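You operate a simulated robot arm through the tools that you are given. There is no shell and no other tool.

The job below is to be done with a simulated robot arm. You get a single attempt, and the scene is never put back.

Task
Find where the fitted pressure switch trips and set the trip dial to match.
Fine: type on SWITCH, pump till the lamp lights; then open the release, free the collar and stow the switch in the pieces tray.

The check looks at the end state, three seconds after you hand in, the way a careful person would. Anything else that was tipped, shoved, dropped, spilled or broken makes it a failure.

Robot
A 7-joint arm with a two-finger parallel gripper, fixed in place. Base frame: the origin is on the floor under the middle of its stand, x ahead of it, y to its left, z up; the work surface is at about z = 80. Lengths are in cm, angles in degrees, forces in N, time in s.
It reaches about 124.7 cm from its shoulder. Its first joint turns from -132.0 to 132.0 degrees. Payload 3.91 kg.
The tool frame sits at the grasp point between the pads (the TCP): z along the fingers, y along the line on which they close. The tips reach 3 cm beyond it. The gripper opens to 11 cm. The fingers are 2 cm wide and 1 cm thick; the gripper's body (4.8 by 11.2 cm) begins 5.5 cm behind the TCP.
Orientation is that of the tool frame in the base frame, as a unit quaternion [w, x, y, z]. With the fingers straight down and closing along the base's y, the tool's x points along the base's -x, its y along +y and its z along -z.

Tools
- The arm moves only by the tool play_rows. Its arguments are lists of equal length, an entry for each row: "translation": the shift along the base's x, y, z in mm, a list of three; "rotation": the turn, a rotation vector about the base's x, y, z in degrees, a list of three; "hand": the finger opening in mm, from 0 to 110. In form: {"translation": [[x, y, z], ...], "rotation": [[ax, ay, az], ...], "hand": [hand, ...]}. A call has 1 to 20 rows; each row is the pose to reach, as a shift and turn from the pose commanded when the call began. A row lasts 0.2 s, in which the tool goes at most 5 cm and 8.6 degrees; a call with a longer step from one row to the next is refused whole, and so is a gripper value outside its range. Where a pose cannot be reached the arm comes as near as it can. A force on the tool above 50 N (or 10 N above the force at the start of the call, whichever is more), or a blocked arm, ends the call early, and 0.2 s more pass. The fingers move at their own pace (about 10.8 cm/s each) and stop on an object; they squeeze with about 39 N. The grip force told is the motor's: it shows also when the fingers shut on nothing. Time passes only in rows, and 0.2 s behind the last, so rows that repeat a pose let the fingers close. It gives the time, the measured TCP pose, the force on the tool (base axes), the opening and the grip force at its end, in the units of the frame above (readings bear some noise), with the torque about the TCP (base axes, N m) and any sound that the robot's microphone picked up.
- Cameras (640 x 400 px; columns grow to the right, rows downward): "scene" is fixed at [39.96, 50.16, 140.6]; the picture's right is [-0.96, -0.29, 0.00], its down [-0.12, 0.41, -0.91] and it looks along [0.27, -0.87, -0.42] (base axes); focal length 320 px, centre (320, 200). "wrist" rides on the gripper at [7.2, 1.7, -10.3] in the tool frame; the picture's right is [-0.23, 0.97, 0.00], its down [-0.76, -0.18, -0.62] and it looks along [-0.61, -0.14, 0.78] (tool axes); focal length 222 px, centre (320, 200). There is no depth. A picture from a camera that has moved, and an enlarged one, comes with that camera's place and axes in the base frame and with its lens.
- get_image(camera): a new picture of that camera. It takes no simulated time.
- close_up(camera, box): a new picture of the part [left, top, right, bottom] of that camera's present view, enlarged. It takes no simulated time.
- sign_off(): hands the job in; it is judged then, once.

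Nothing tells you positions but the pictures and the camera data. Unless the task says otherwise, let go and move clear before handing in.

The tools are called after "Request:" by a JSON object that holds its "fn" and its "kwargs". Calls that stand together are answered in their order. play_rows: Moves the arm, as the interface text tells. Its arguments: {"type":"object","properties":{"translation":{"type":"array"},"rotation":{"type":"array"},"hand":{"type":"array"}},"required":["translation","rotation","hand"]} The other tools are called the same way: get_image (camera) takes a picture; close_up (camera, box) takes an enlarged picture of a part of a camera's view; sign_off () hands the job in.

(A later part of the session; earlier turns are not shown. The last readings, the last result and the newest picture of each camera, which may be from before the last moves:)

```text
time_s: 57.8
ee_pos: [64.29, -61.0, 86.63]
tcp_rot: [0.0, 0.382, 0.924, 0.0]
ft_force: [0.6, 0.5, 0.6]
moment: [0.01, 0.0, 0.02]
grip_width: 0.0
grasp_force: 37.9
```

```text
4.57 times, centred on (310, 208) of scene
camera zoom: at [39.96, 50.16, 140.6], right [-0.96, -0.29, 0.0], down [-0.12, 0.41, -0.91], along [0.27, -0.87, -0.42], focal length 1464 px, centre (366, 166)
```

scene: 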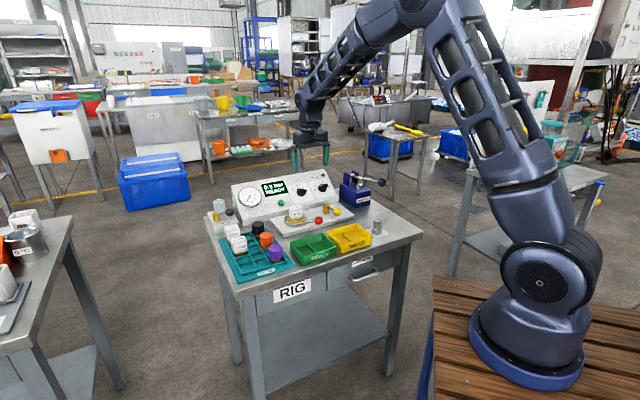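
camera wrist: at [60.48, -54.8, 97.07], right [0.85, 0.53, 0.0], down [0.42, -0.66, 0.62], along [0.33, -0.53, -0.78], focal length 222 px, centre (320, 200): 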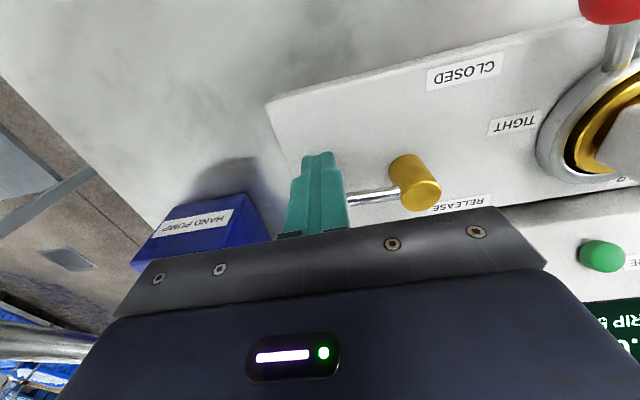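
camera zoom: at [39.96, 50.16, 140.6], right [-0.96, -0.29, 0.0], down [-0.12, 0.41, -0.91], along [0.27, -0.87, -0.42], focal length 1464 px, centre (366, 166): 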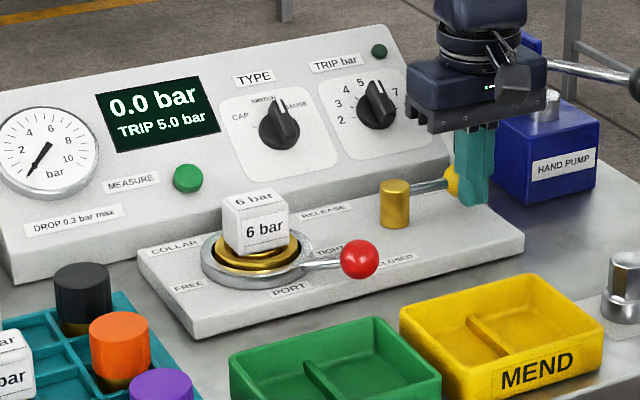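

The lever moves freely with no stop yet. I'll push a little further to find the OPEN end.

Request:
{"fn": "play_rows", "kwargs": {"translation": [[2.0, -4.2, 0], [4.1, -8.4, 0], [6.5, -12.0, 0], [6.5, -12.0, 0]], "rotation": [[0, 0, 0], [0, 0, 0], [0, 0, 0], [0, 0, 0]], "hand": [0, 0, 0, 0]}}

Request:
{"fn": "close_up", "kwargs": {"camera": "scene", "box": [290, 175, 370, 225]}}

```text
time_s: 58.5
ee_pos: [64.52, -61.41, 86.54]
tcp_rot: [-0.007, 0.381, 0.924, 0.003]
ft_force: [-14.3, 17.4, 7.3]
moment: [0.17, 0.25, 0.02]
grip_width: 0.0
grasp_force: 38.1
stopped in row 3: the force on the tool passed its limit at 57 N (the readings are from after the stop); the commanded pose is now the measured one
```

```text
8.00 times, centred on (330, 200) of scene
camera zoom: at [39.96, 50.16, 140.6], right [-0.96, -0.29, 0.0], down [-0.12, 0.41, -0.91], along [0.27, -0.87, -0.42], focal length 2562 px, centre (240, 200)
```

zoom: 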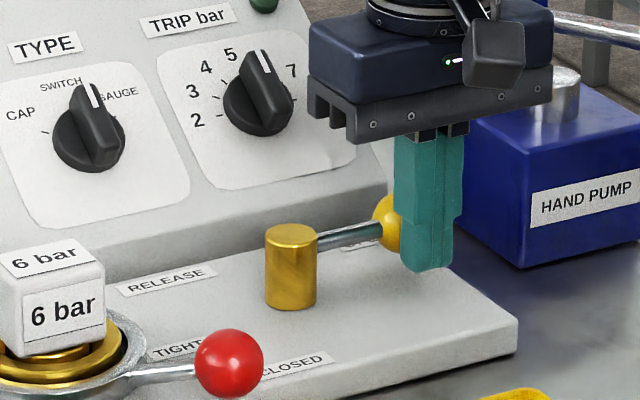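

The lever is at its OPEN stop. I'll back away, rise, and hover over the red collar ball to measure it.

Request:
{"fn": "play_rows", "kwargs": {"translation": [[-6, 6, 0], [-12, 12, 0], [-12, 12, 35], [-12, 12, 75], [-10, 25, 108], [5, 60, 108], [25, 100, 108], [45, 130, 108], [58, 144, 105], [58, 144, 105]], "rotation": [[0, 0, 0], [0, 0, 0], [0, 0, 0], [0, 0, 0], [0, 0, 0], [0, 0, 0], [0, 0, 0], [0, 0, 0], [0, 0, 0], [0, 0, 0]], "hand": [0, 0, 0, 0, 0, 0, 30, 60, 60, 60]}}

Request:
{"fn": "get_image", "kwargs": {"camera": "wrist"}}

Request:
{"fn": "close_up", "kwargs": {"camera": "wrist", "box": [270, 60, 430, 180]}}

Request:
{"fn": "close_up", "kwargs": {"camera": "scene", "box": [210, 165, 370, 270]}}

```text
time_s: 60.7
ee_pos: [70.43, -47.09, 96.86]
tcp_rot: [-0.005, 0.381, 0.925, 0.002]
ft_force: [-0.1, 0.6, 0.3]
moment: [-0.01, 0.03, 0.0]
grip_width: 5.99
grasp_force: 0.0
```

```text
taken
camera wrist: at [66.63, -41.06, 107.32], right [0.85, 0.53, 0.0], down [0.42, -0.67, 0.61], along [0.32, -0.52, -0.79], focal length 222 px, centre (320, 200)
```

wrist: 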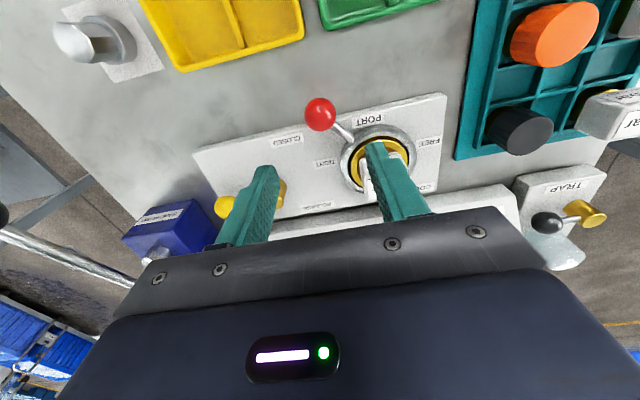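

```text
3.33 times, centred on (350, 120) of wrist
camera zoom: at [66.63, -41.06, 107.32], right [0.85, 0.53, 0.0], down [0.42, -0.67, 0.61], along [0.32, -0.52, -0.79], focal length 740 px, centre (220, 467)
```

zoom: 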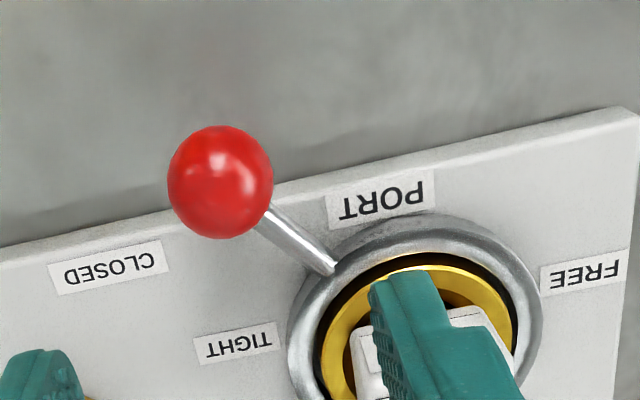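

```text
3.81 times, centred on (290, 218) of scene
camera zoom: at [39.96, 50.16, 140.6], right [-0.96, -0.29, 0.0], down [-0.12, 0.41, -0.91], along [0.27, -0.87, -0.42], focal length 1220 px, centre (434, 133)
```

zoom: 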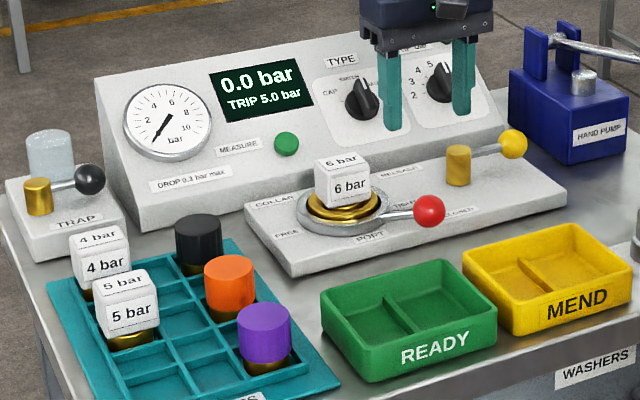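

The release is at its OPEN stop and pressure is zero. The collar's red ball is at (l 16.5, b 82.8), about 8.6 cm from the port centre (l 21.9, b 89.5). I'll close the fingers and come down on its right side.

Request:
{"fn": "play_rows", "kwargs": {"translation": [[-3, -17, 0], [-6.4, -33.3, 0], [-6.4, -33.3, 0], [-6.4, -33.3, -35], [-6.4, -33.3, -70], [-6.4, -33.3, -95], [-6.4, -33.3, -106], [-6.4, -33.3, -106]], "rotation": [[-0.2, -0.2, 0], [-0.4, -0.4, 0], [-0.4, -0.4, 0], [-0.4, -0.4, 0], [-0.4, -0.4, 0], [-0.4, -0.4, 0], [-0.4, -0.4, 0], [-0.4, -0.4, 0]], "hand": [30, 0, 0, 0, 0, 0, 0, 0]}}

Request:
{"fn": "get_image", "kwargs": {"camera": "wrist"}}

Request:
{"fn": "close_up", "kwargs": {"camera": "scene", "box": [230, 175, 370, 260]}}

```text
time_s: 62.5
ee_pos: [69.89, -50.31, 86.52]
tcp_rot: [-0.001, 0.382, 0.924, 0.001]
ft_force: [0.4, 0.2, 0.2]
moment: [-0.02, 0.0, 0.01]
grip_width: 0.01
grasp_force: 37.4
```

```text
taken
camera wrist: at [65.87, -44.32, 96.87], right [0.85, 0.53, 0.0], down [0.42, -0.66, 0.62], along [0.33, -0.53, -0.78], focal length 222 px, centre (320, 200)
```

wrist: 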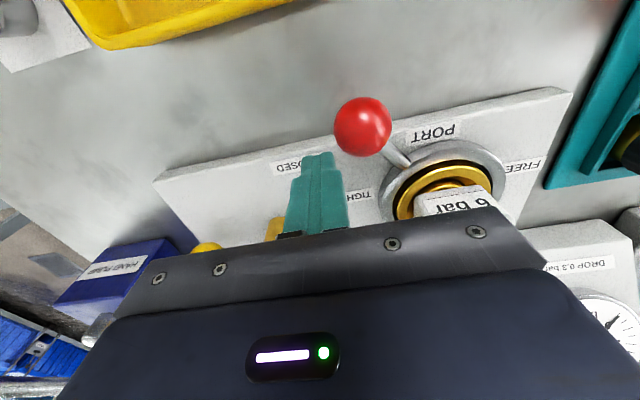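

```text
4.57 times, centred on (300, 218) of scene
camera zoom: at [39.96, 50.16, 140.6], right [-0.96, -0.29, 0.0], down [-0.12, 0.41, -0.91], along [0.27, -0.87, -0.42], focal length 1464 px, centre (411, 120)
```

zoom: 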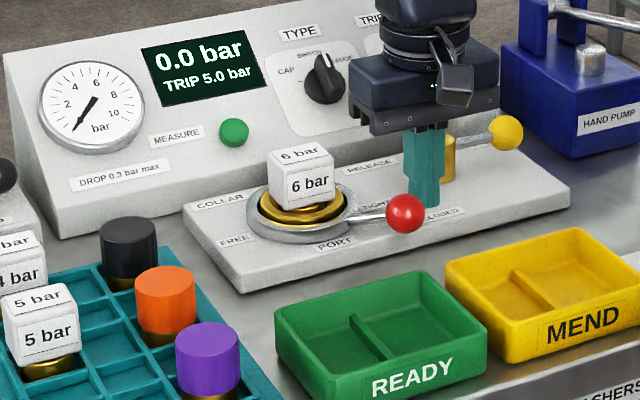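

Positioned beside the collar ball. I'll push it around slowly for the first half and check.

Request:
{"fn": "play_rows", "kwargs": {"translation": [[0, 4.4, 0], [0.1, 8.8, 0], [-0.7, 15.4, 0], [-1.3, 22.0, 0], [-1.2, 28.3, 0], [-0.9, 34.6, 0], [0.1, 40.8, 0], [1.3, 47.0, 0], [3.1, 53.0, 0], [5.2, 59.0, 0], [7.8, 64.8, 0], [10.7, 70.3, 0], [10.7, 70.3, 0]], "rotation": [[0, 0, 0], [0, 0, 0], [0, 0, 0], [0, 0, 0], [0, 0, 0], [0, 0, 0], [0, 0, 0], [0, 0, 0], [0, 0, 0], [0, 0, 0], [0, 0, 0], [0, 0, 0], [0, 0, 0]], "hand": [0, 0, 0, 0, 0, 0, 0, 0, 0, 0, 0, 0, 0]}}

Request:
{"fn": "get_image", "kwargs": {"camera": "wrist"}}

Request:
{"fn": "close_up", "kwargs": {"camera": "scene", "box": [230, 175, 370, 260]}}

```text
time_s: 65.3
ee_pos: [70.79, -43.33, 86.44]
tcp_rot: [-0.001, 0.381, 0.925, 0.001]
ft_force: [0.0, -0.3, -0.9]
moment: [0.02, -0.02, 0.0]
grip_width: 0.01
grasp_force: 37.4
```

```text
taken
camera wrist: at [67.03, -37.23, 96.81], right [0.85, 0.53, 0.0], down [0.42, -0.66, 0.62], along [0.33, -0.53, -0.78], focal length 222 px, centre (320, 200)
```

wrist: 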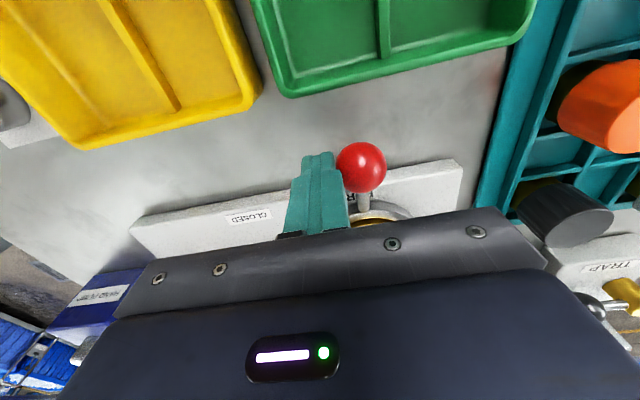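

```text
4.57 times, centred on (300, 218) of scene
camera zoom: at [39.96, 50.16, 140.6], right [-0.96, -0.29, 0.0], down [-0.12, 0.41, -0.91], along [0.27, -0.87, -0.42], focal length 1464 px, centre (411, 120)
```

zoom: 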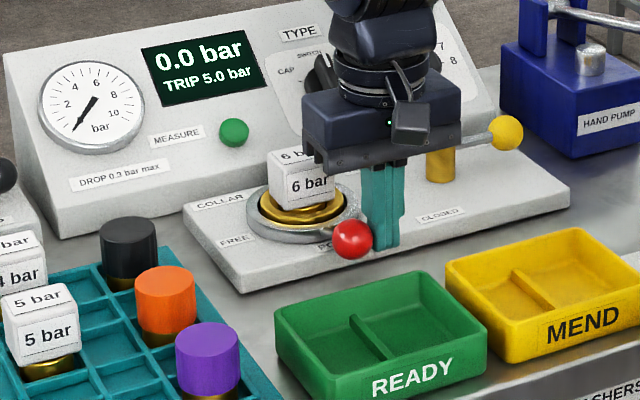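

The lever passes the front position freely. I'll continue pushing toward FREE.

Request:
{"fn": "play_rows", "kwargs": {"translation": [[3.4, 5.2, 0], [7.0, 10.4, 0], [11.1, 15.3, 0], [15.5, 19.8, 0], [20.1, 24.0, 0], [25.1, 27.8, 0], [30.3, 31.4, 0], [35.8, 34.6, 0], [41.5, 37.3, 0], [47.3, 39.6, 0], [47.3, 39.6, 0]], "rotation": [[0, 0, 0], [0, 0, 0], [0, 0, 0], [0, 0, 0], [0, 0, 0], [0, 0, 0], [0, 0, 0], [0, 0, 0], [0, 0, 0], [0, 0, 0], [0, 0, 0]], "hand": [0, 0, 0, 0, 0, 0, 0, 0, 0, 0, 0]}}

Request:
{"fn": "get_image", "kwargs": {"camera": "wrist"}}

Request:
{"fn": "close_up", "kwargs": {"camera": "scene", "box": [230, 175, 370, 260]}}

```text
time_s: 67.9
ee_pos: [75.18, -39.61, 86.43]
tcp_rot: [-0.003, 0.382, 0.924, -0.002]
ft_force: [-17.1, -2.1, 9.4]
moment: [-0.03, 0.17, -0.02]
grip_width: 0.01
grasp_force: 37.7
stopped in row 11: the force on the tool passed its limit at 51 N (the readings are from after the stop); the commanded pose is now the measured one
```

```text
taken
camera wrist: at [71.4, -33.52, 96.74], right [0.85, 0.53, -0.01], down [0.42, -0.66, 0.62], along [0.32, -0.53, -0.78], focal length 222 px, centre (320, 200)
```

wrist: 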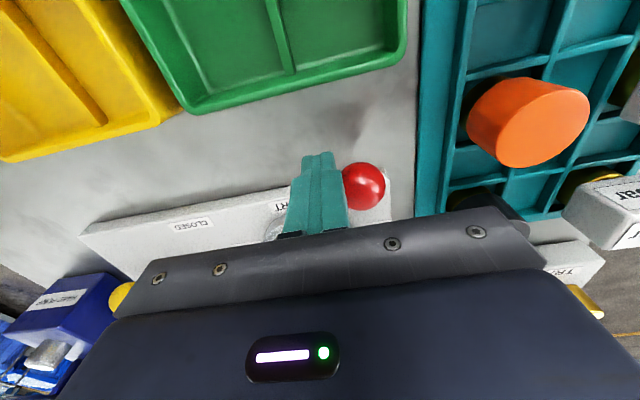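

```text
4.57 times, centred on (300, 218) of scene
camera zoom: at [39.96, 50.16, 140.6], right [-0.96, -0.29, 0.0], down [-0.12, 0.41, -0.91], along [0.27, -0.87, -0.42], focal length 1464 px, centre (411, 120)
```

zoom: 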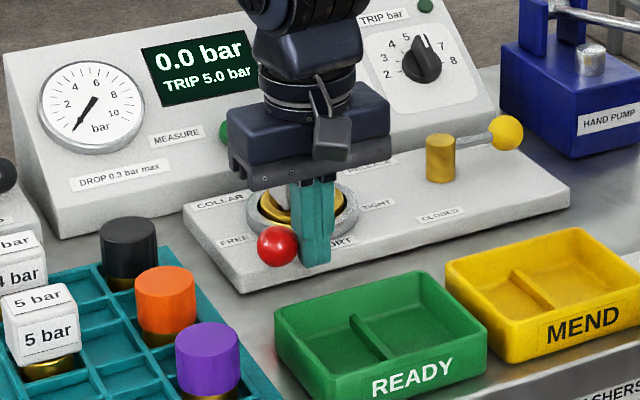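

The collar reached its FREE stop. I'll back away, rise, and hover over the port to measure the switch.

Request:
{"fn": "play_rows", "kwargs": {"translation": [[-7, -7, 0], [-10, -10, 0], [-10, -10, 40], [-10, -10, 80], [-5, -15, 115], [5, -35, 115], [15, -55, 115], [35, -81, 115], [35, -81, 115]], "rotation": [[0, 0, 0], [0, 0, 0], [0, 0, 0], [0, 0, 0], [0, 0, 0], [0, 0, 0], [0, 0, 0], [0, 0, 0], [0, 0, 0]], "hand": [0, 0, 0, 0, 30, 60, 90, 110, 110]}}

Request:
{"fn": "get_image", "kwargs": {"camera": "wrist"}}

Request:
{"fn": "close_up", "kwargs": {"camera": "wrist", "box": [240, 70, 400, 190]}}

Request:
{"fn": "close_up", "kwargs": {"camera": "scene", "box": [200, 175, 340, 262]}}

```text
time_s: 69.9
ee_pos: [78.75, -47.72, 97.97]
tcp_rot: [-0.003, 0.382, 0.924, 0.0]
ft_force: [-0.5, 0.3, 0.0]
moment: [-0.02, -0.01, 0.01]
grip_width: 10.98
grasp_force: 0.1
```

```text
taken
camera wrist: at [74.97, -41.6, 108.25], right [0.85, 0.53, 0.0], down [0.42, -0.66, 0.62], along [0.32, -0.53, -0.78], focal length 222 px, centre (320, 200)
```

wrist: 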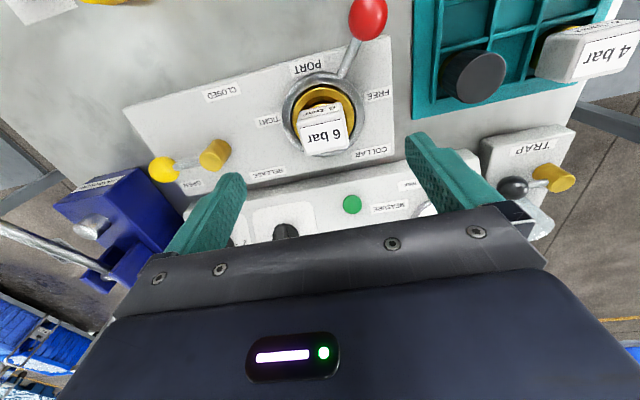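

```text
3.33 times, centred on (320, 130) of wrist
camera zoom: at [74.97, -41.6, 108.25], right [0.85, 0.53, 0.0], down [0.42, -0.66, 0.62], along [0.32, -0.53, -0.78], focal length 740 px, centre (320, 433)
```

zoom: 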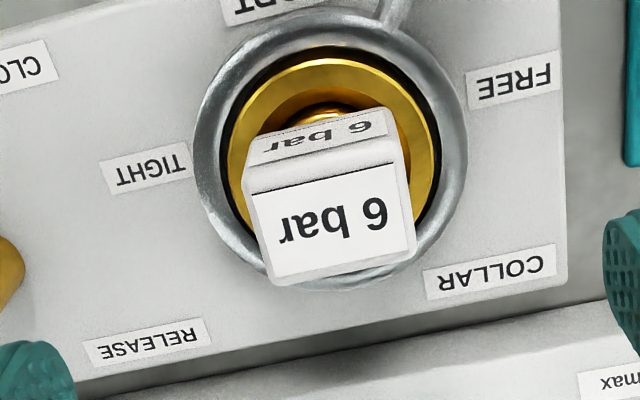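

```text
4.57 times, centred on (270, 218) of scene
camera zoom: at [39.96, 50.16, 140.6], right [-0.96, -0.29, 0.0], down [-0.12, 0.41, -0.91], along [0.27, -0.87, -0.42], focal length 1464 px, centre (549, 115)
```

zoom: 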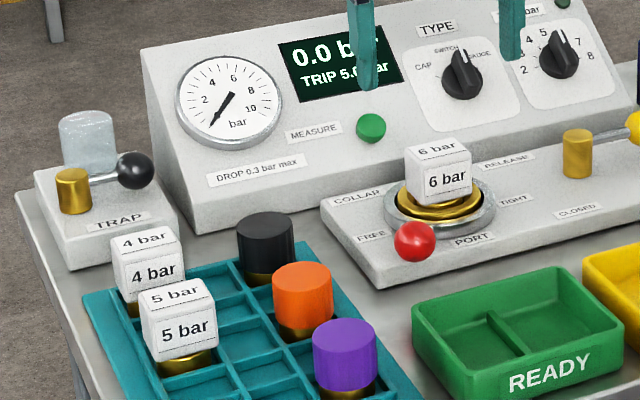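

The collar is FREE and the switch cube is square to the rig, top near z 88 at (l 22, b 90). Before gripping it, I'll look over the PIECES tray to choose an empty cell.

Request:
{"fn": "play_rows", "kwargs": {"translation": [[0, 0, 35], [18, 39, 70], [36, 78, 85], [54, 116, 85], [72, 155, 80], [90, 194, 75], [90, 194, 75]], "rotation": [[0, 0, 0], [0, 0, 0], [0, 0, 0], [0, 0, 0], [0, 0, 0], [0, 0, 0], [0, 0, 0]], "hand": [110, 110, 110, 110, 110, 110, 110]}}

Request:
{"fn": "get_image", "kwargs": {"camera": "wrist"}}

Request:
{"fn": "close_up", "kwargs": {"camera": "wrist", "box": [200, 0, 440, 180]}}

Request:
{"fn": "close_up", "kwargs": {"camera": "scene", "box": [205, 200, 305, 290]}}

```text
refused: row 2 steps farther than a row can; nothing moved
```

```text
taken
camera wrist: at [74.97, -41.6, 108.25], right [0.85, 0.53, 0.0], down [0.42, -0.66, 0.62], along [0.32, -0.53, -0.78], focal length 222 px, centre (320, 200)
```

wrist: 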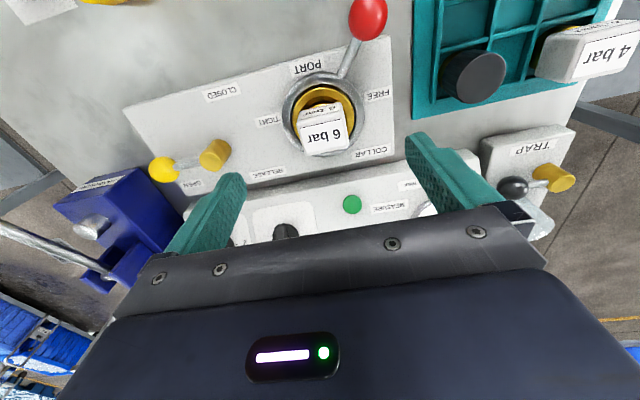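

```text
2.22 times, centred on (320, 90) of wrist
camera zoom: at [74.97, -41.6, 108.25], right [0.85, 0.53, 0.0], down [0.42, -0.66, 0.62], along [0.32, -0.53, -0.78], focal length 494 px, centre (320, 444)
```

zoom: 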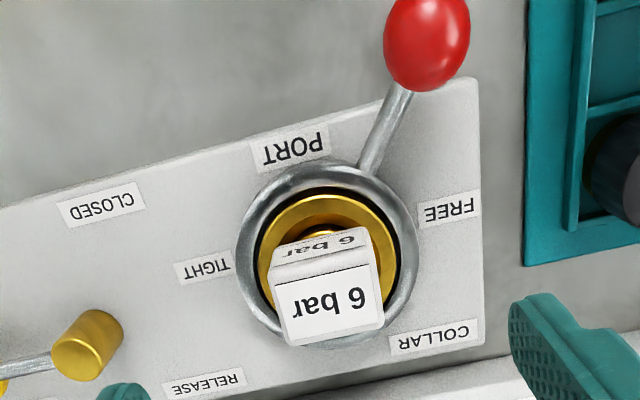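

```text
4.44 times, centred on (255, 245) of scene
camera zoom: at [39.96, 50.16, 140.6], right [-0.96, -0.29, 0.0], down [-0.12, 0.41, -0.91], along [0.27, -0.87, -0.42], focal length 1423 px, centre (609, 0)
```

zoom: 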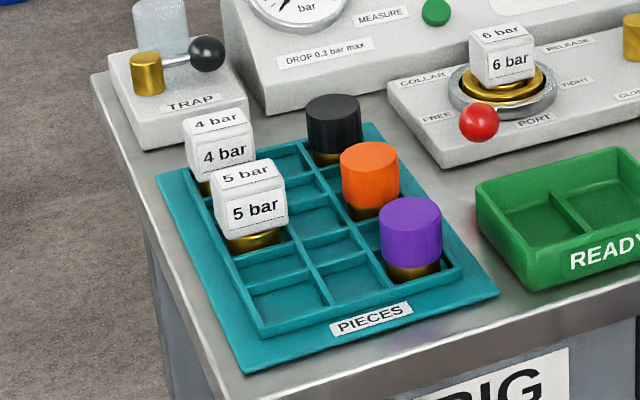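

A step was over the limit, so nothing moved. I'll redo the move with smaller steps.

Request:
{"fn": "play_rows", "kwargs": {"translation": [[0, 0, 35], [12, 25, 65], [26, 56, 80], [40, 88, 85], [54, 120, 85], [68, 152, 80], [82, 180, 75], [90, 194, 75], [90, 194, 75]], "rotation": [[0, 0, 0], [0, 0, 0], [0, 0, 0], [0, 0, 0], [0, 0, 0], [0, 0, 0], [0, 0, 0], [0, 0, 0], [0, 0, 0]], "hand": [110, 110, 110, 110, 110, 110, 110, 110, 110]}}

Request:
{"fn": "get_image", "kwargs": {"camera": "wrist"}}

Request:
{"fn": "close_up", "kwargs": {"camera": "wrist", "box": [200, 0, 440, 180]}}

```text
time_s: 71.9
ee_pos: [87.81, -28.32, 105.42]
tcp_rot: [-0.003, 0.383, 0.924, -0.001]
ft_force: [-0.2, 0.7, -0.2]
moment: [-0.03, -0.02, 0.02]
grip_width: 10.99
grasp_force: 0.1
```

```text
taken
camera wrist: at [84.07, -22.23, 115.71], right [0.85, 0.53, 0.0], down [0.42, -0.66, 0.62], along [0.32, -0.53, -0.78], focal length 222 px, centre (320, 200)
```

wrist: 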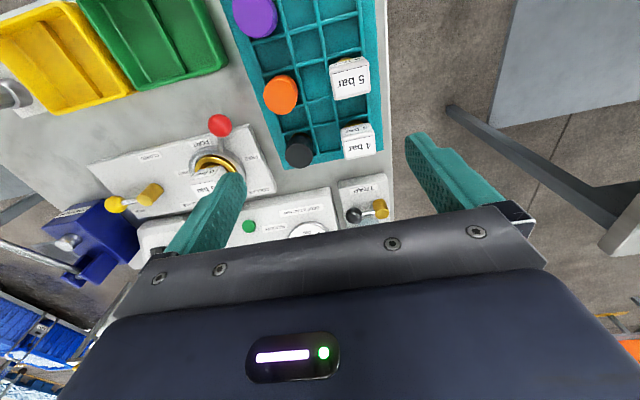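

```text
2.22 times, centred on (320, 90) of wrist
camera zoom: at [84.07, -22.23, 115.71], right [0.85, 0.53, 0.0], down [0.42, -0.66, 0.62], along [0.32, -0.53, -0.78], focal length 494 px, centre (320, 444)
```

zoom: 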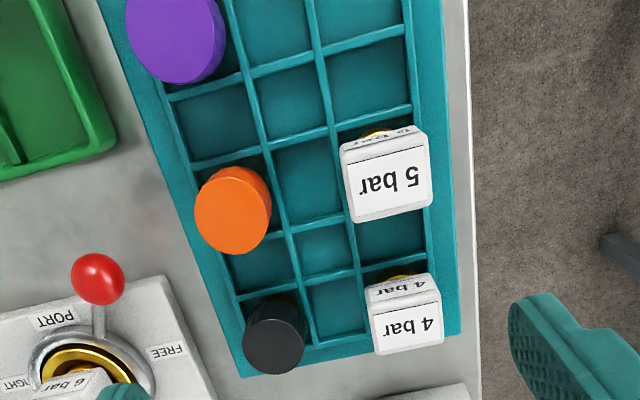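

The tray is 3 columns by 5 rows. The 4 bar and 5 bar switches sit in the left column, rows 1 and 3, so the 6 bar home looks like row 5 of that column. I'll shift forward for a clear view of that cell.

Request:
{"fn": "play_rows", "kwargs": {"translation": [[-12, 21, 0], [-24, 42, 0], [-35, 64, 0], [-35, 64, 0]], "rotation": [[0, 0, 0], [0, 0, 0], [0, 0, 0], [0, 0, 0]], "hand": [110, 110, 110, 110]}}

Request:
{"fn": "get_image", "kwargs": {"camera": "wrist"}}

Request:
{"fn": "close_up", "kwargs": {"camera": "wrist", "box": [200, 20, 440, 200]}}

```text
time_s: 72.9
ee_pos: [84.23, -21.92, 105.2]
tcp_rot: [-0.003, 0.383, 0.924, 0.0]
ft_force: [-1.1, -0.4, -0.1]
moment: [0.0, 0.01, -0.02]
grip_width: 11.02
grasp_force: 0.0
```

```text
taken
camera wrist: at [80.45, -15.81, 115.58], right [0.85, 0.53, 0.0], down [0.42, -0.66, 0.62], along [0.32, -0.53, -0.78], focal length 222 px, centre (320, 200)
```

wrist: 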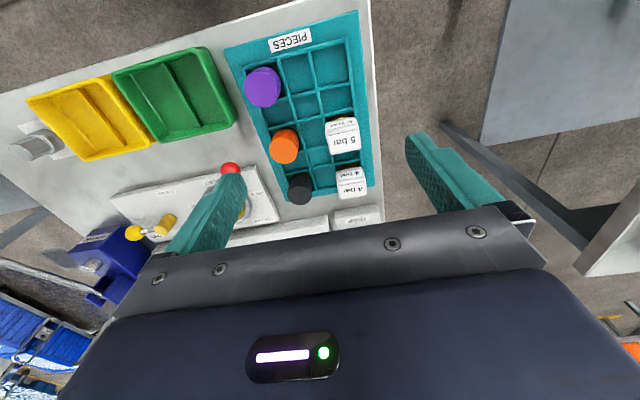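

```text
2.22 times, centred on (320, 110) of wrist
camera zoom: at [80.45, -15.81, 115.58], right [0.85, 0.53, 0.0], down [0.42, -0.66, 0.62], along [0.32, -0.53, -0.78], focal length 494 px, centre (320, 400)
```

zoom: 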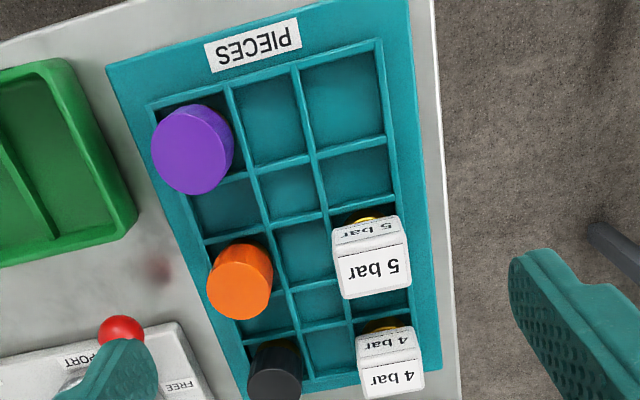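

The home cell is centred at about (l 46.0, b 72.8), roughly 4.7 cm square and empty. I'll return to hover over the switch and refine the alignment.

Request:
{"fn": "play_rows", "kwargs": {"translation": [[-7, -38, 0], [-14, -76, 0], [-20, -114, 0], [-27, -152, 0], [-34, -190, -10], [-40, -228, -30], [-47, -264, -62], [-47, -264, -62]], "rotation": [[0, 0, 0], [0, 0, 0], [0, 0, 0], [0, 0, 0], [0, 0, 0], [0, 0, 0], [0, 0, 0], [0, 0, 0]], "hand": [110, 110, 110, 110, 100, 90, 80, 80]}}

Request:
{"fn": "get_image", "kwargs": {"camera": "wrist"}}

Request:
{"fn": "close_up", "kwargs": {"camera": "wrist", "box": [240, 70, 400, 190]}}

```text
time_s: 74.7
ee_pos: [79.64, -48.47, 99.02]
tcp_rot: [-0.003, 0.382, 0.924, -0.001]
ft_force: [0.3, 0.4, 0.4]
moment: [0.01, 0.01, 0.0]
grip_width: 8.03
grasp_force: 0.0
```

```text
taken
camera wrist: at [75.87, -42.32, 109.43], right [0.85, 0.53, 0.0], down [0.42, -0.66, 0.62], along [0.33, -0.53, -0.78], focal length 222 px, centre (320, 200)
```

wrist: 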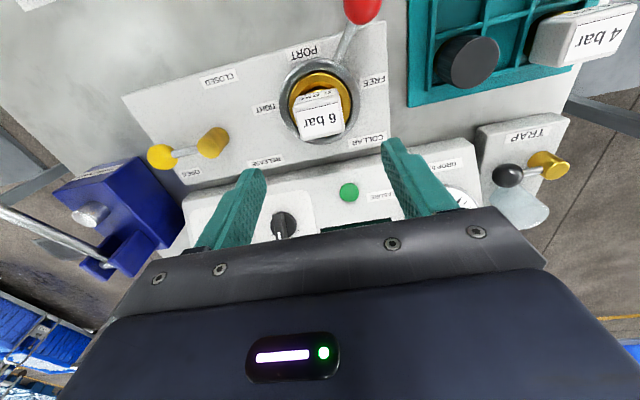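

```text
3.33 times, centred on (320, 130) of wrist
camera zoom: at [75.87, -42.32, 109.43], right [0.85, 0.53, 0.0], down [0.42, -0.66, 0.62], along [0.33, -0.53, -0.78], focal length 740 px, centre (320, 433)
```

zoom: 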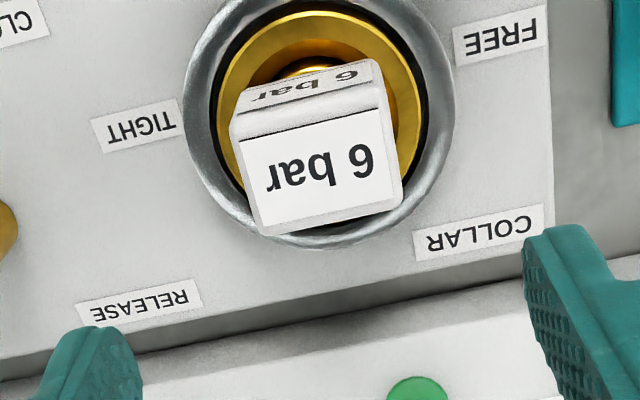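

The gripper is centred over the cube, whose top is about 11 cm down. I'll descend to straddle it and close.

Request:
{"fn": "play_rows", "kwargs": {"translation": [[0, 0, -30], [0, 0, -60], [0, 0, -85], [0, 0, -100], [0, 0, -109], [0, 0, -109], [0, 0, -109], [0, 0, -109], [0, 0, -109]], "rotation": [[0, 0, 0], [0, 0, 0], [0, 0, 0], [0, 0, 0], [0, 0, 0], [0, 0, 0], [0, 0, 0], [0, 0, 0], [0, 0, 0]], "hand": [70, 65, 60, 60, 60, 60, 50, 40, 30]}}

Request:
{"fn": "get_image", "kwargs": {"camera": "wrist"}}

Request:
{"fn": "close_up", "kwargs": {"camera": "scene", "box": [240, 160, 360, 235]}}

```text
time_s: 76.7
ee_pos: [79.73, -48.38, 88.19]
tcp_rot: [-0.003, 0.383, 0.924, -0.001]
ft_force: [0.0, 0.5, 0.5]
moment: [0.0, 0.0, 0.02]
grip_width: 4.57
grasp_force: 38.6
```

```text
taken
camera wrist: at [75.83, -42.18, 98.53], right [0.85, 0.53, 0.0], down [0.42, -0.66, 0.62], along [0.32, -0.53, -0.78], focal length 222 px, centre (320, 200)
```

wrist: 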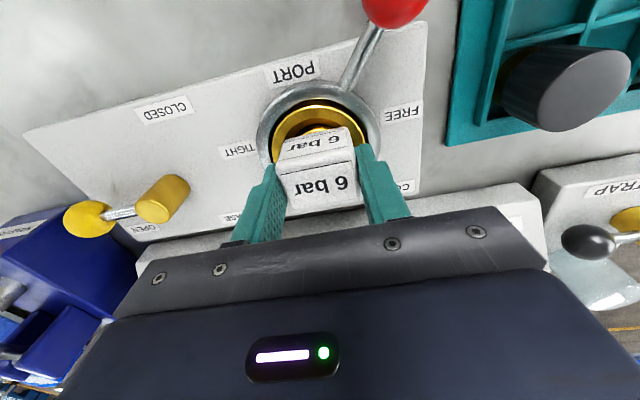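

```text
5.33 times, centred on (300, 198) of scene
camera zoom: at [39.96, 50.16, 140.6], right [-0.96, -0.29, 0.0], down [-0.12, 0.41, -0.91], along [0.27, -0.87, -0.42], focal length 1708 px, centre (427, 213)
```

zoom: 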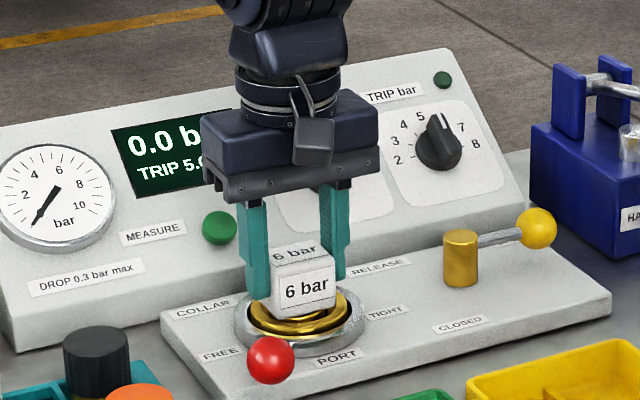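

I have the switch at 4.57 cm width with no side load. I'll lift slowly.

Request:
{"fn": "play_rows", "kwargs": {"translation": [[0, 0, 0], [0, 0, 5], [0, 0, 12], [0, 0, 20], [0, 0, 30], [0, 0, 45], [0, 0, 60], [0, 0, 60]], "rotation": [[0, 0, 0], [0, 0, 0], [0, 0, 0], [0, 0, 0], [0, 0, 0], [0, 0, 0], [0, 0, 0], [0, 0, 0]], "hand": [30, 30, 30, 30, 30, 30, 30, 30]}}

Request:
{"fn": "get_image", "kwargs": {"camera": "wrist"}}

Request:
{"fn": "close_up", "kwargs": {"camera": "scene", "box": [220, 150, 340, 235]}}

```text
time_s: 78.5
ee_pos: [79.67, -48.32, 94.24]
tcp_rot: [-0.003, 0.383, 0.924, -0.001]
ft_force: [-0.3, -0.2, -0.3]
moment: [0.02, -0.02, 0.03]
grip_width: 2.99
grasp_force: 0.1
```

```text
taken
camera wrist: at [75.87, -42.16, 104.63], right [0.85, 0.53, 0.0], down [0.42, -0.66, 0.62], along [0.32, -0.53, -0.78], focal length 222 px, centre (320, 200)
```

wrist: 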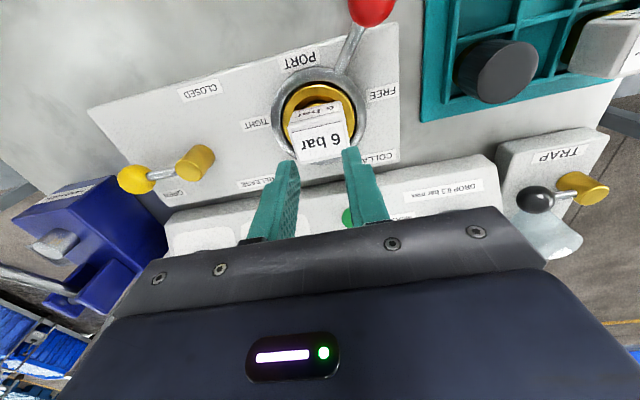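

```text
4.71 times, centred on (280, 192) of scene
camera zoom: at [39.96, 50.16, 140.6], right [-0.96, -0.29, 0.0], down [-0.12, 0.41, -0.91], along [0.27, -0.87, -0.42], focal length 1507 px, centre (508, 235)
```

zoom: 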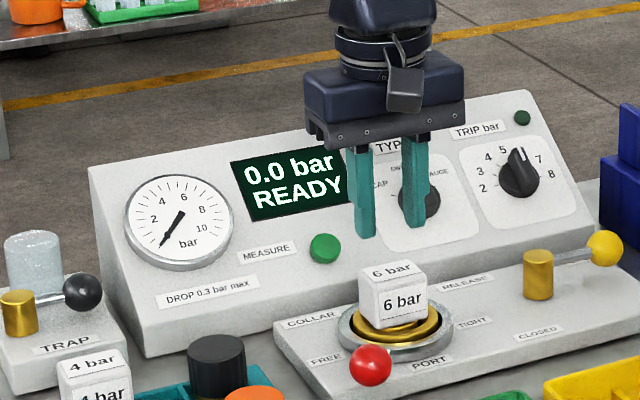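

The fingers came up empty: the switch slipped from the grip and is still in the port. I'll look closely at it.

Request:
{"fn": "close_up", "kwargs": {"camera": "wrist", "box": [240, 70, 400, 190]}}

Request:
{"fn": "close_up", "kwargs": {"camera": "scene", "box": [270, 190, 340, 235]}}

```text
3.33 times, centred on (320, 130) of wrist
camera zoom: at [75.87, -42.16, 104.63], right [0.85, 0.53, 0.0], down [0.42, -0.66, 0.62], along [0.32, -0.53, -0.78], focal length 740 px, centre (320, 433)
```

zoom: 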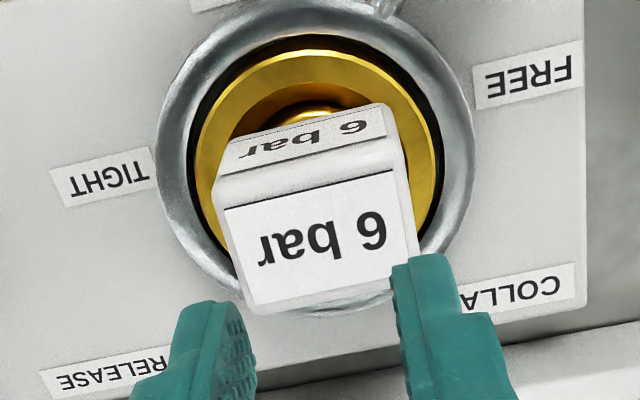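

```text
8.89 times, centred on (305, 212) of scene
camera zoom: at [39.96, 50.16, 140.6], right [-0.96, -0.29, 0.0], down [-0.12, 0.41, -0.91], along [0.27, -0.87, -0.42], focal length 2846 px, centre (453, 89)
```

zoom: 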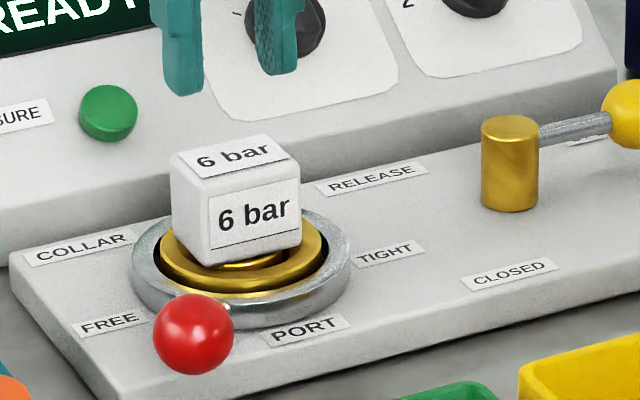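

The switch is still upright in the port, and the display has reset to READY. I'll open again, go slightly deeper, close fully and wait for a firm grip before lifting.

Request:
{"fn": "play_rows", "kwargs": {"translation": [[0, 0, 0], [0, 0, 0], [0, 0, -20], [0, 0, -40], [0, 0, -55], [0, 0, -64], [0, 0, -64], [0, 0, -64]], "rotation": [[0, 0, 0], [0, 0, 0], [0, 0, 0], [0, 0, 0], [0, 0, 0], [0, 0, 0], [0, 0, 0], [0, 0, 0]], "hand": [60, 60, 60, 60, 60, 60, 60, 60]}}

Request:
{"fn": "play_rows", "kwargs": {"translation": [[0, 0, 0], [0, 0, 0], [0, 0, 0], [0, 0, 0], [0, 0, 0], [0, 0, 0]], "rotation": [[0, 0, 0], [0, 0, 0], [0, 0, 0], [0, 0, 0], [0, 0, 0], [0, 0, 0]], "hand": [50, 40, 20, 10, 10, 10]}}

Request:
{"fn": "close_up", "kwargs": {"camera": "wrist", "box": [240, 90, 400, 210]}}

Request:
{"fn": "close_up", "kwargs": {"camera": "scene", "box": [250, 170, 340, 230]}}

```text
time_s: 80.3
ee_pos: [79.54, -48.23, 87.78]
tcp_rot: [-0.004, 0.382, 0.924, -0.001]
ft_force: [-0.8, -0.1, 0.4]
moment: [0.03, 0.01, -0.02]
grip_width: 6.0
grasp_force: 0.0
```

```text
time_s: 81.7
ee_pos: [79.55, -48.2, 87.79]
tcp_rot: [-0.003, 0.383, 0.924, -0.001]
ft_force: [0.4, 0.0, 0.0]
moment: [0.04, -0.03, -0.02]
grip_width: 4.57
grasp_force: 39.1
```

```text
3.33 times, centred on (320, 150) of wrist
camera zoom: at [75.81, -42.14, 98.19], right [0.85, 0.53, 0.0], down [0.42, -0.66, 0.62], along [0.32, -0.53, -0.78], focal length 740 px, centre (320, 367)
```

zoom: 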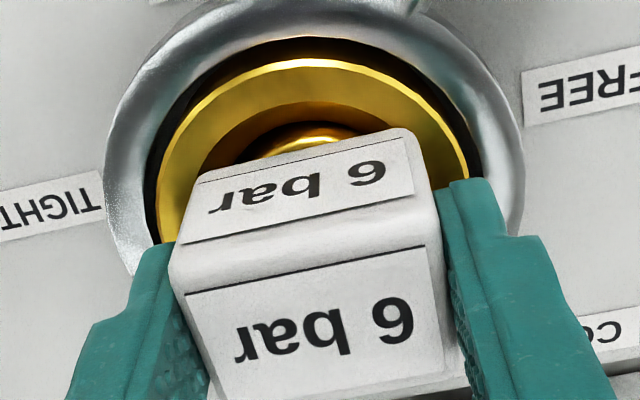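

```text
6.67 times, centred on (295, 200) of scene
camera zoom: at [39.96, 50.16, 140.6], right [-0.96, -0.29, 0.0], down [-0.12, 0.41, -0.91], along [0.27, -0.87, -0.42], focal length 2135 px, centre (487, 200)
```

zoom: 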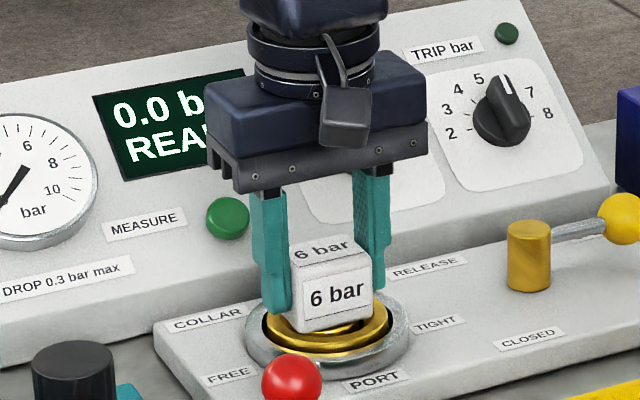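

A firm grip again at 4.57 cm. I'll lift just a few millimetres and check force and width.

Request:
{"fn": "play_rows", "kwargs": {"translation": [[0, 0, 1], [0, 0, 2], [0, 0, 3], [0, 0, 4], [0, 0, 5], [0, 0, 5]], "rotation": [[0, 0, 0], [0, 0, 0], [0, 0, 0], [0, 0, 0], [0, 0, 0], [0, 0, 0]], "hand": [10, 10, 10, 10, 10, 10]}}

Request:
{"fn": "close_up", "kwargs": {"camera": "wrist", "box": [240, 90, 400, 210]}}

Request:
{"fn": "close_up", "kwargs": {"camera": "scene", "box": [250, 170, 340, 230]}}

```text
time_s: 83.1
ee_pos: [79.57, -48.33, 88.35]
tcp_rot: [-0.003, 0.382, 0.924, -0.001]
ft_force: [0.4, 0.0, -1.8]
moment: [-0.01, -0.01, 0.0]
grip_width: 4.58
grasp_force: 39.3
```

```text
3.33 times, centred on (320, 150) of wrist
camera zoom: at [75.79, -42.14, 98.72], right [0.85, 0.53, 0.0], down [0.42, -0.66, 0.62], along [0.32, -0.53, -0.78], focal length 740 px, centre (320, 367)
```

zoom: 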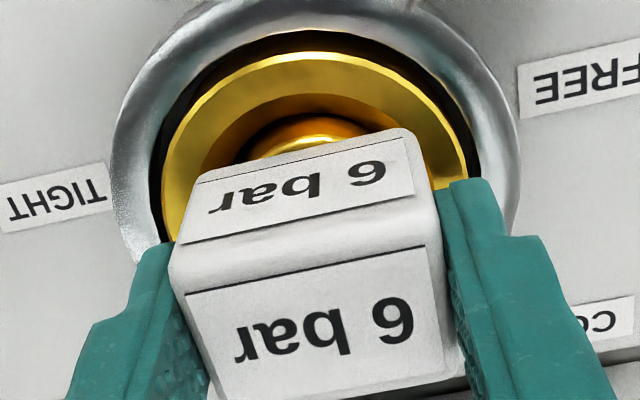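

```text
6.67 times, centred on (295, 200) of scene
camera zoom: at [39.96, 50.16, 140.6], right [-0.96, -0.29, 0.0], down [-0.12, 0.41, -0.91], along [0.27, -0.87, -0.42], focal length 2135 px, centre (487, 200)
```

zoom: 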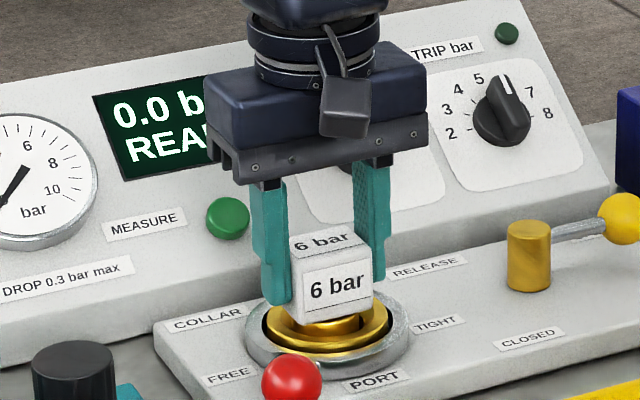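

The switch is now rising with the fingers, showing about 1.8 N of weight. I'll keep lifting gently with the firmer grip.

Request:
{"fn": "play_rows", "kwargs": {"translation": [[0, 0, 3], [0, 0, 6], [0, 0, 10], [0, 0, 15], [0, 0, 20], [0, 0, 26], [0, 0, 32], [0, 0, 32]], "rotation": [[0, 0, 0], [0, 0, 0], [0, 0, 0], [0, 0, 0], [0, 0, 0], [0, 0, 0], [0, 0, 0], [0, 0, 0]], "hand": [0, 0, 0, 0, 0, 0, 0, 0]}}

Request:
{"fn": "close_up", "kwargs": {"camera": "wrist", "box": [240, 90, 400, 210]}}

Request:
{"fn": "close_up", "kwargs": {"camera": "scene", "box": [250, 160, 340, 230]}}

```text
time_s: 84.9
ee_pos: [79.64, -48.15, 91.51]
tcp_rot: [-0.003, 0.383, 0.924, -0.001]
ft_force: [0.0, -0.1, -1.4]
moment: [-0.02, 0.0, 0.05]
grip_width: 4.57
grasp_force: 38.6
```

```text
3.33 times, centred on (320, 150) of wrist
camera zoom: at [75.84, -42.1, 101.96], right [0.85, 0.53, 0.0], down [0.42, -0.66, 0.62], along [0.32, -0.53, -0.78], focal length 740 px, centre (320, 367)
```

zoom: 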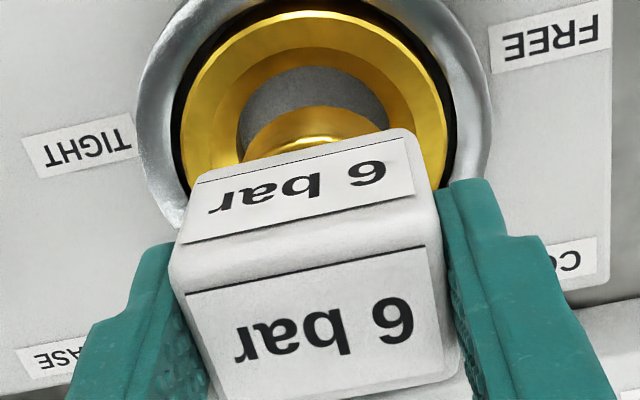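

```text
5.71 times, centred on (295, 195) of scene
camera zoom: at [39.96, 50.16, 140.6], right [-0.96, -0.29, 0.0], down [-0.12, 0.41, -0.91], along [0.27, -0.87, -0.42], focal length 1830 px, centre (463, 229)
```

zoom: 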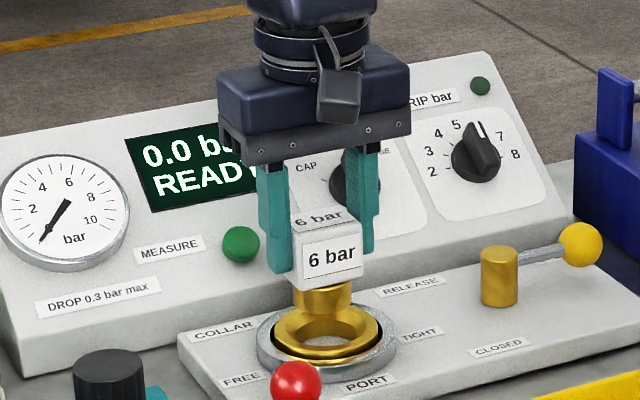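

The switch is clear of the port, cube and brass base intact. I'll raise it and carry it over the home cell in the PIECES tray.

Request:
{"fn": "play_rows", "kwargs": {"translation": [[0, 0, 20], [0, 0, 45], [0, 0, 70], [2, 12, 85], [6, 40, 85], [11, 75, 85], [17, 112, 85], [23, 150, 85], [29, 188, 85], [35, 226, 85], [40, 262, 85], [44, 290, 85], [44, 294, 85], [44, 294, 85]], "rotation": [[0, 0, 0], [0, 0, 0], [0, 0, 0], [0, 0, 0], [0, 0, 0], [0, 0, 0], [0, 0, 0], [0, 0, 0], [0, 0, 0], [0, 0, 0], [0, 0, 0], [0, 0, 0], [0, 0, 0], [0, 0, 0]], "hand": [0, 0, 0, 0, 0, 0, 0, 0, 0, 0, 0, 0, 0, 0]}}

Request:
{"fn": "get_image", "kwargs": {"camera": "wrist"}}

Request:
{"fn": "close_up", "kwargs": {"camera": "scene", "box": [190, 150, 320, 290]}}

```text
time_s: 87.9
ee_pos: [84.09, -18.82, 99.97]
tcp_rot: [-0.003, 0.383, 0.924, 0.0]
ft_force: [-0.4, -0.2, -1.4]
moment: [0.02, 0.02, -0.04]
grip_width: 4.56
grasp_force: 39.0
```

```text
taken
camera wrist: at [80.25, -12.71, 110.35], right [0.85, 0.53, 0.0], down [0.42, -0.66, 0.62], along [0.32, -0.53, -0.78], focal length 222 px, centre (320, 200)
```

wrist: 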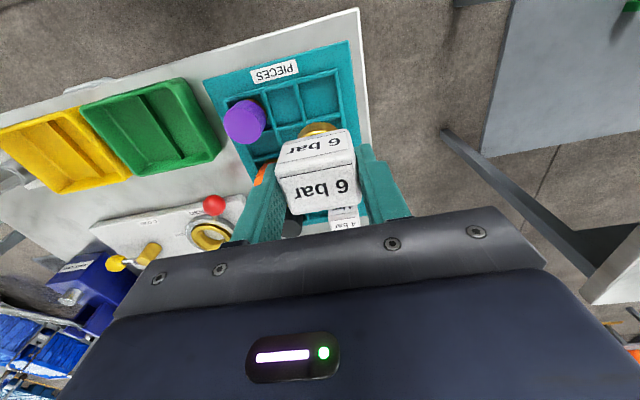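

```text
2.86 times, centred on (255, 220) of scene
camera zoom: at [39.96, 50.16, 140.6], right [-0.96, -0.29, 0.0], down [-0.12, 0.41, -0.91], along [0.27, -0.87, -0.42], focal length 915 px, centre (506, 143)
```

zoom: 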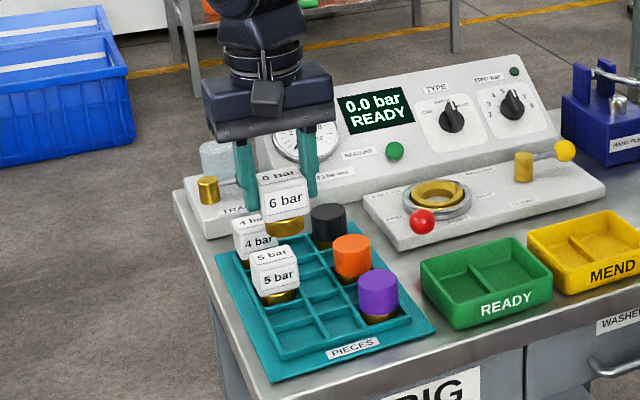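

Request:
{"fn": "close_up", "kwargs": {"camera": "wrist", "box": [250, 40, 390, 145]}}

Request:
{"fn": "close_up", "kwargs": {"camera": "scene", "box": [205, 200, 305, 280]}}

```text
3.81 times, centred on (320, 92) of wrist
camera zoom: at [80.25, -12.71, 110.35], right [0.85, 0.53, 0.0], down [0.42, -0.66, 0.62], along [0.32, -0.53, -0.78], focal length 846 px, centre (320, 610)
```

zoom: 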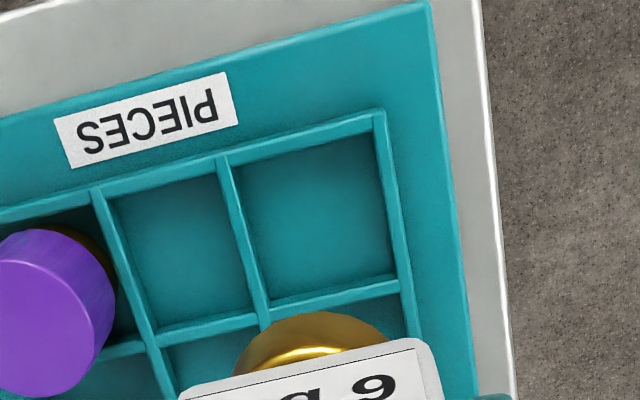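

```text
5.00 times, centred on (255, 240) of scene
camera zoom: at [39.96, 50.16, 140.6], right [-0.96, -0.29, 0.0], down [-0.12, 0.41, -0.91], along [0.27, -0.87, -0.42], focal length 1601 px, centre (645, 0)
```

zoom: 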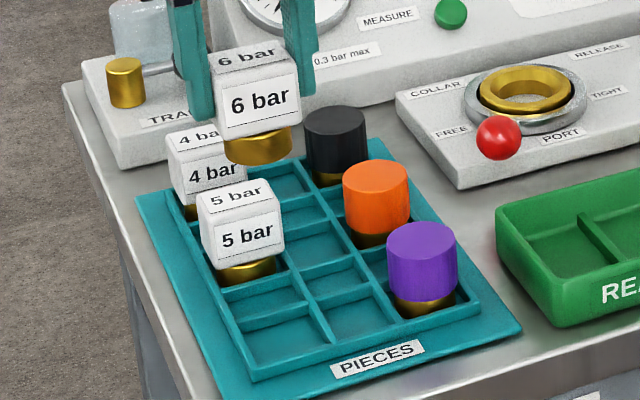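

The cell centre sits about 5 mm further forward than the switch. I'll shift forward and lower most of the way, then recheck.

Request:
{"fn": "play_rows", "kwargs": {"translation": [[-2, 2, 0], [-3.9, 3.9, 0], [-3.9, 3.9, -25], [-3.9, 3.9, -50], [-3.9, 3.9, -70], [-3.9, 3.9, -80], [-3.9, 3.9, -80]], "rotation": [[0, 0, 0], [0, 0, 0], [0, 0, 0], [0, 0, 0], [0, 0, 0], [0, 0, 0], [0, 0, 0]], "hand": [0, 0, 0, 0, 0, 0, 0]}}

Request:
{"fn": "get_image", "kwargs": {"camera": "wrist"}}

Request:
{"fn": "close_up", "kwargs": {"camera": "scene", "box": [205, 200, 305, 280]}}

Request:
{"fn": "close_up", "kwargs": {"camera": "wrist", "box": [240, 80, 400, 200]}}

```text
time_s: 89.5
ee_pos: [83.53, -18.36, 91.93]
tcp_rot: [-0.003, 0.383, 0.924, 0.0]
ft_force: [0.8, 0.1, -1.8]
moment: [0.01, -0.04, 0.0]
grip_width: 4.58
grasp_force: 39.5
```

```text
taken
camera wrist: at [79.8, -12.31, 102.34], right [0.85, 0.53, 0.0], down [0.42, -0.66, 0.62], along [0.32, -0.53, -0.78], focal length 222 px, centre (320, 200)
```

wrist: 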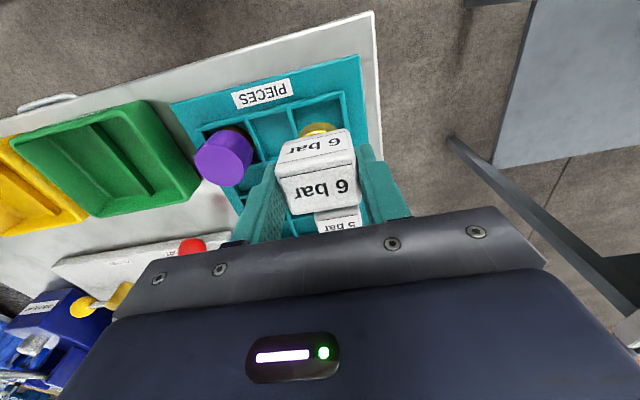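

```text
5.00 times, centred on (255, 240) of scene
camera zoom: at [39.96, 50.16, 140.6], right [-0.96, -0.29, 0.0], down [-0.12, 0.41, -0.91], along [0.27, -0.87, -0.42], focal length 1601 px, centre (645, 0)
```

zoom: 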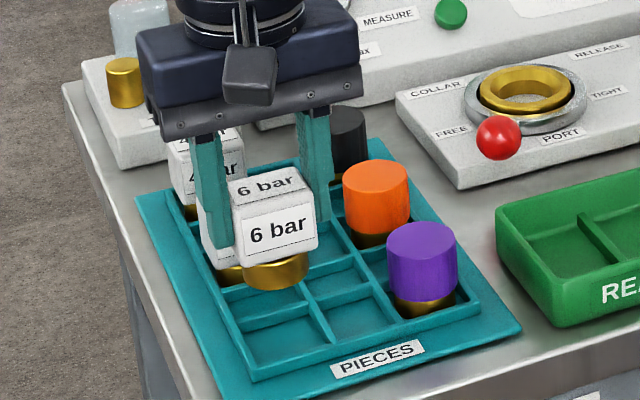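

```text
3.33 times, centred on (320, 140) of wrist
camera zoom: at [79.8, -12.31, 102.34], right [0.85, 0.53, 0.0], down [0.42, -0.66, 0.62], along [0.32, -0.53, -0.78], focal length 740 px, centre (320, 400)
```

zoom: 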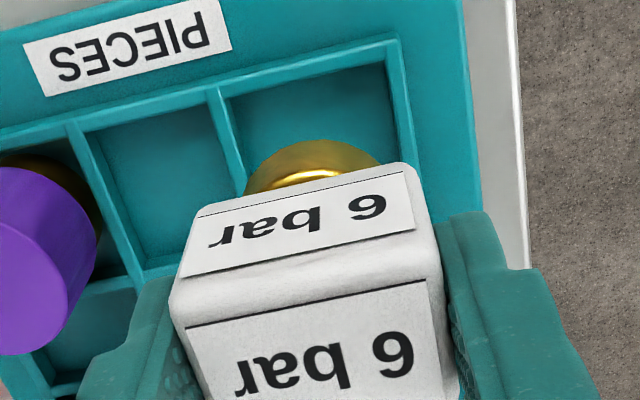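

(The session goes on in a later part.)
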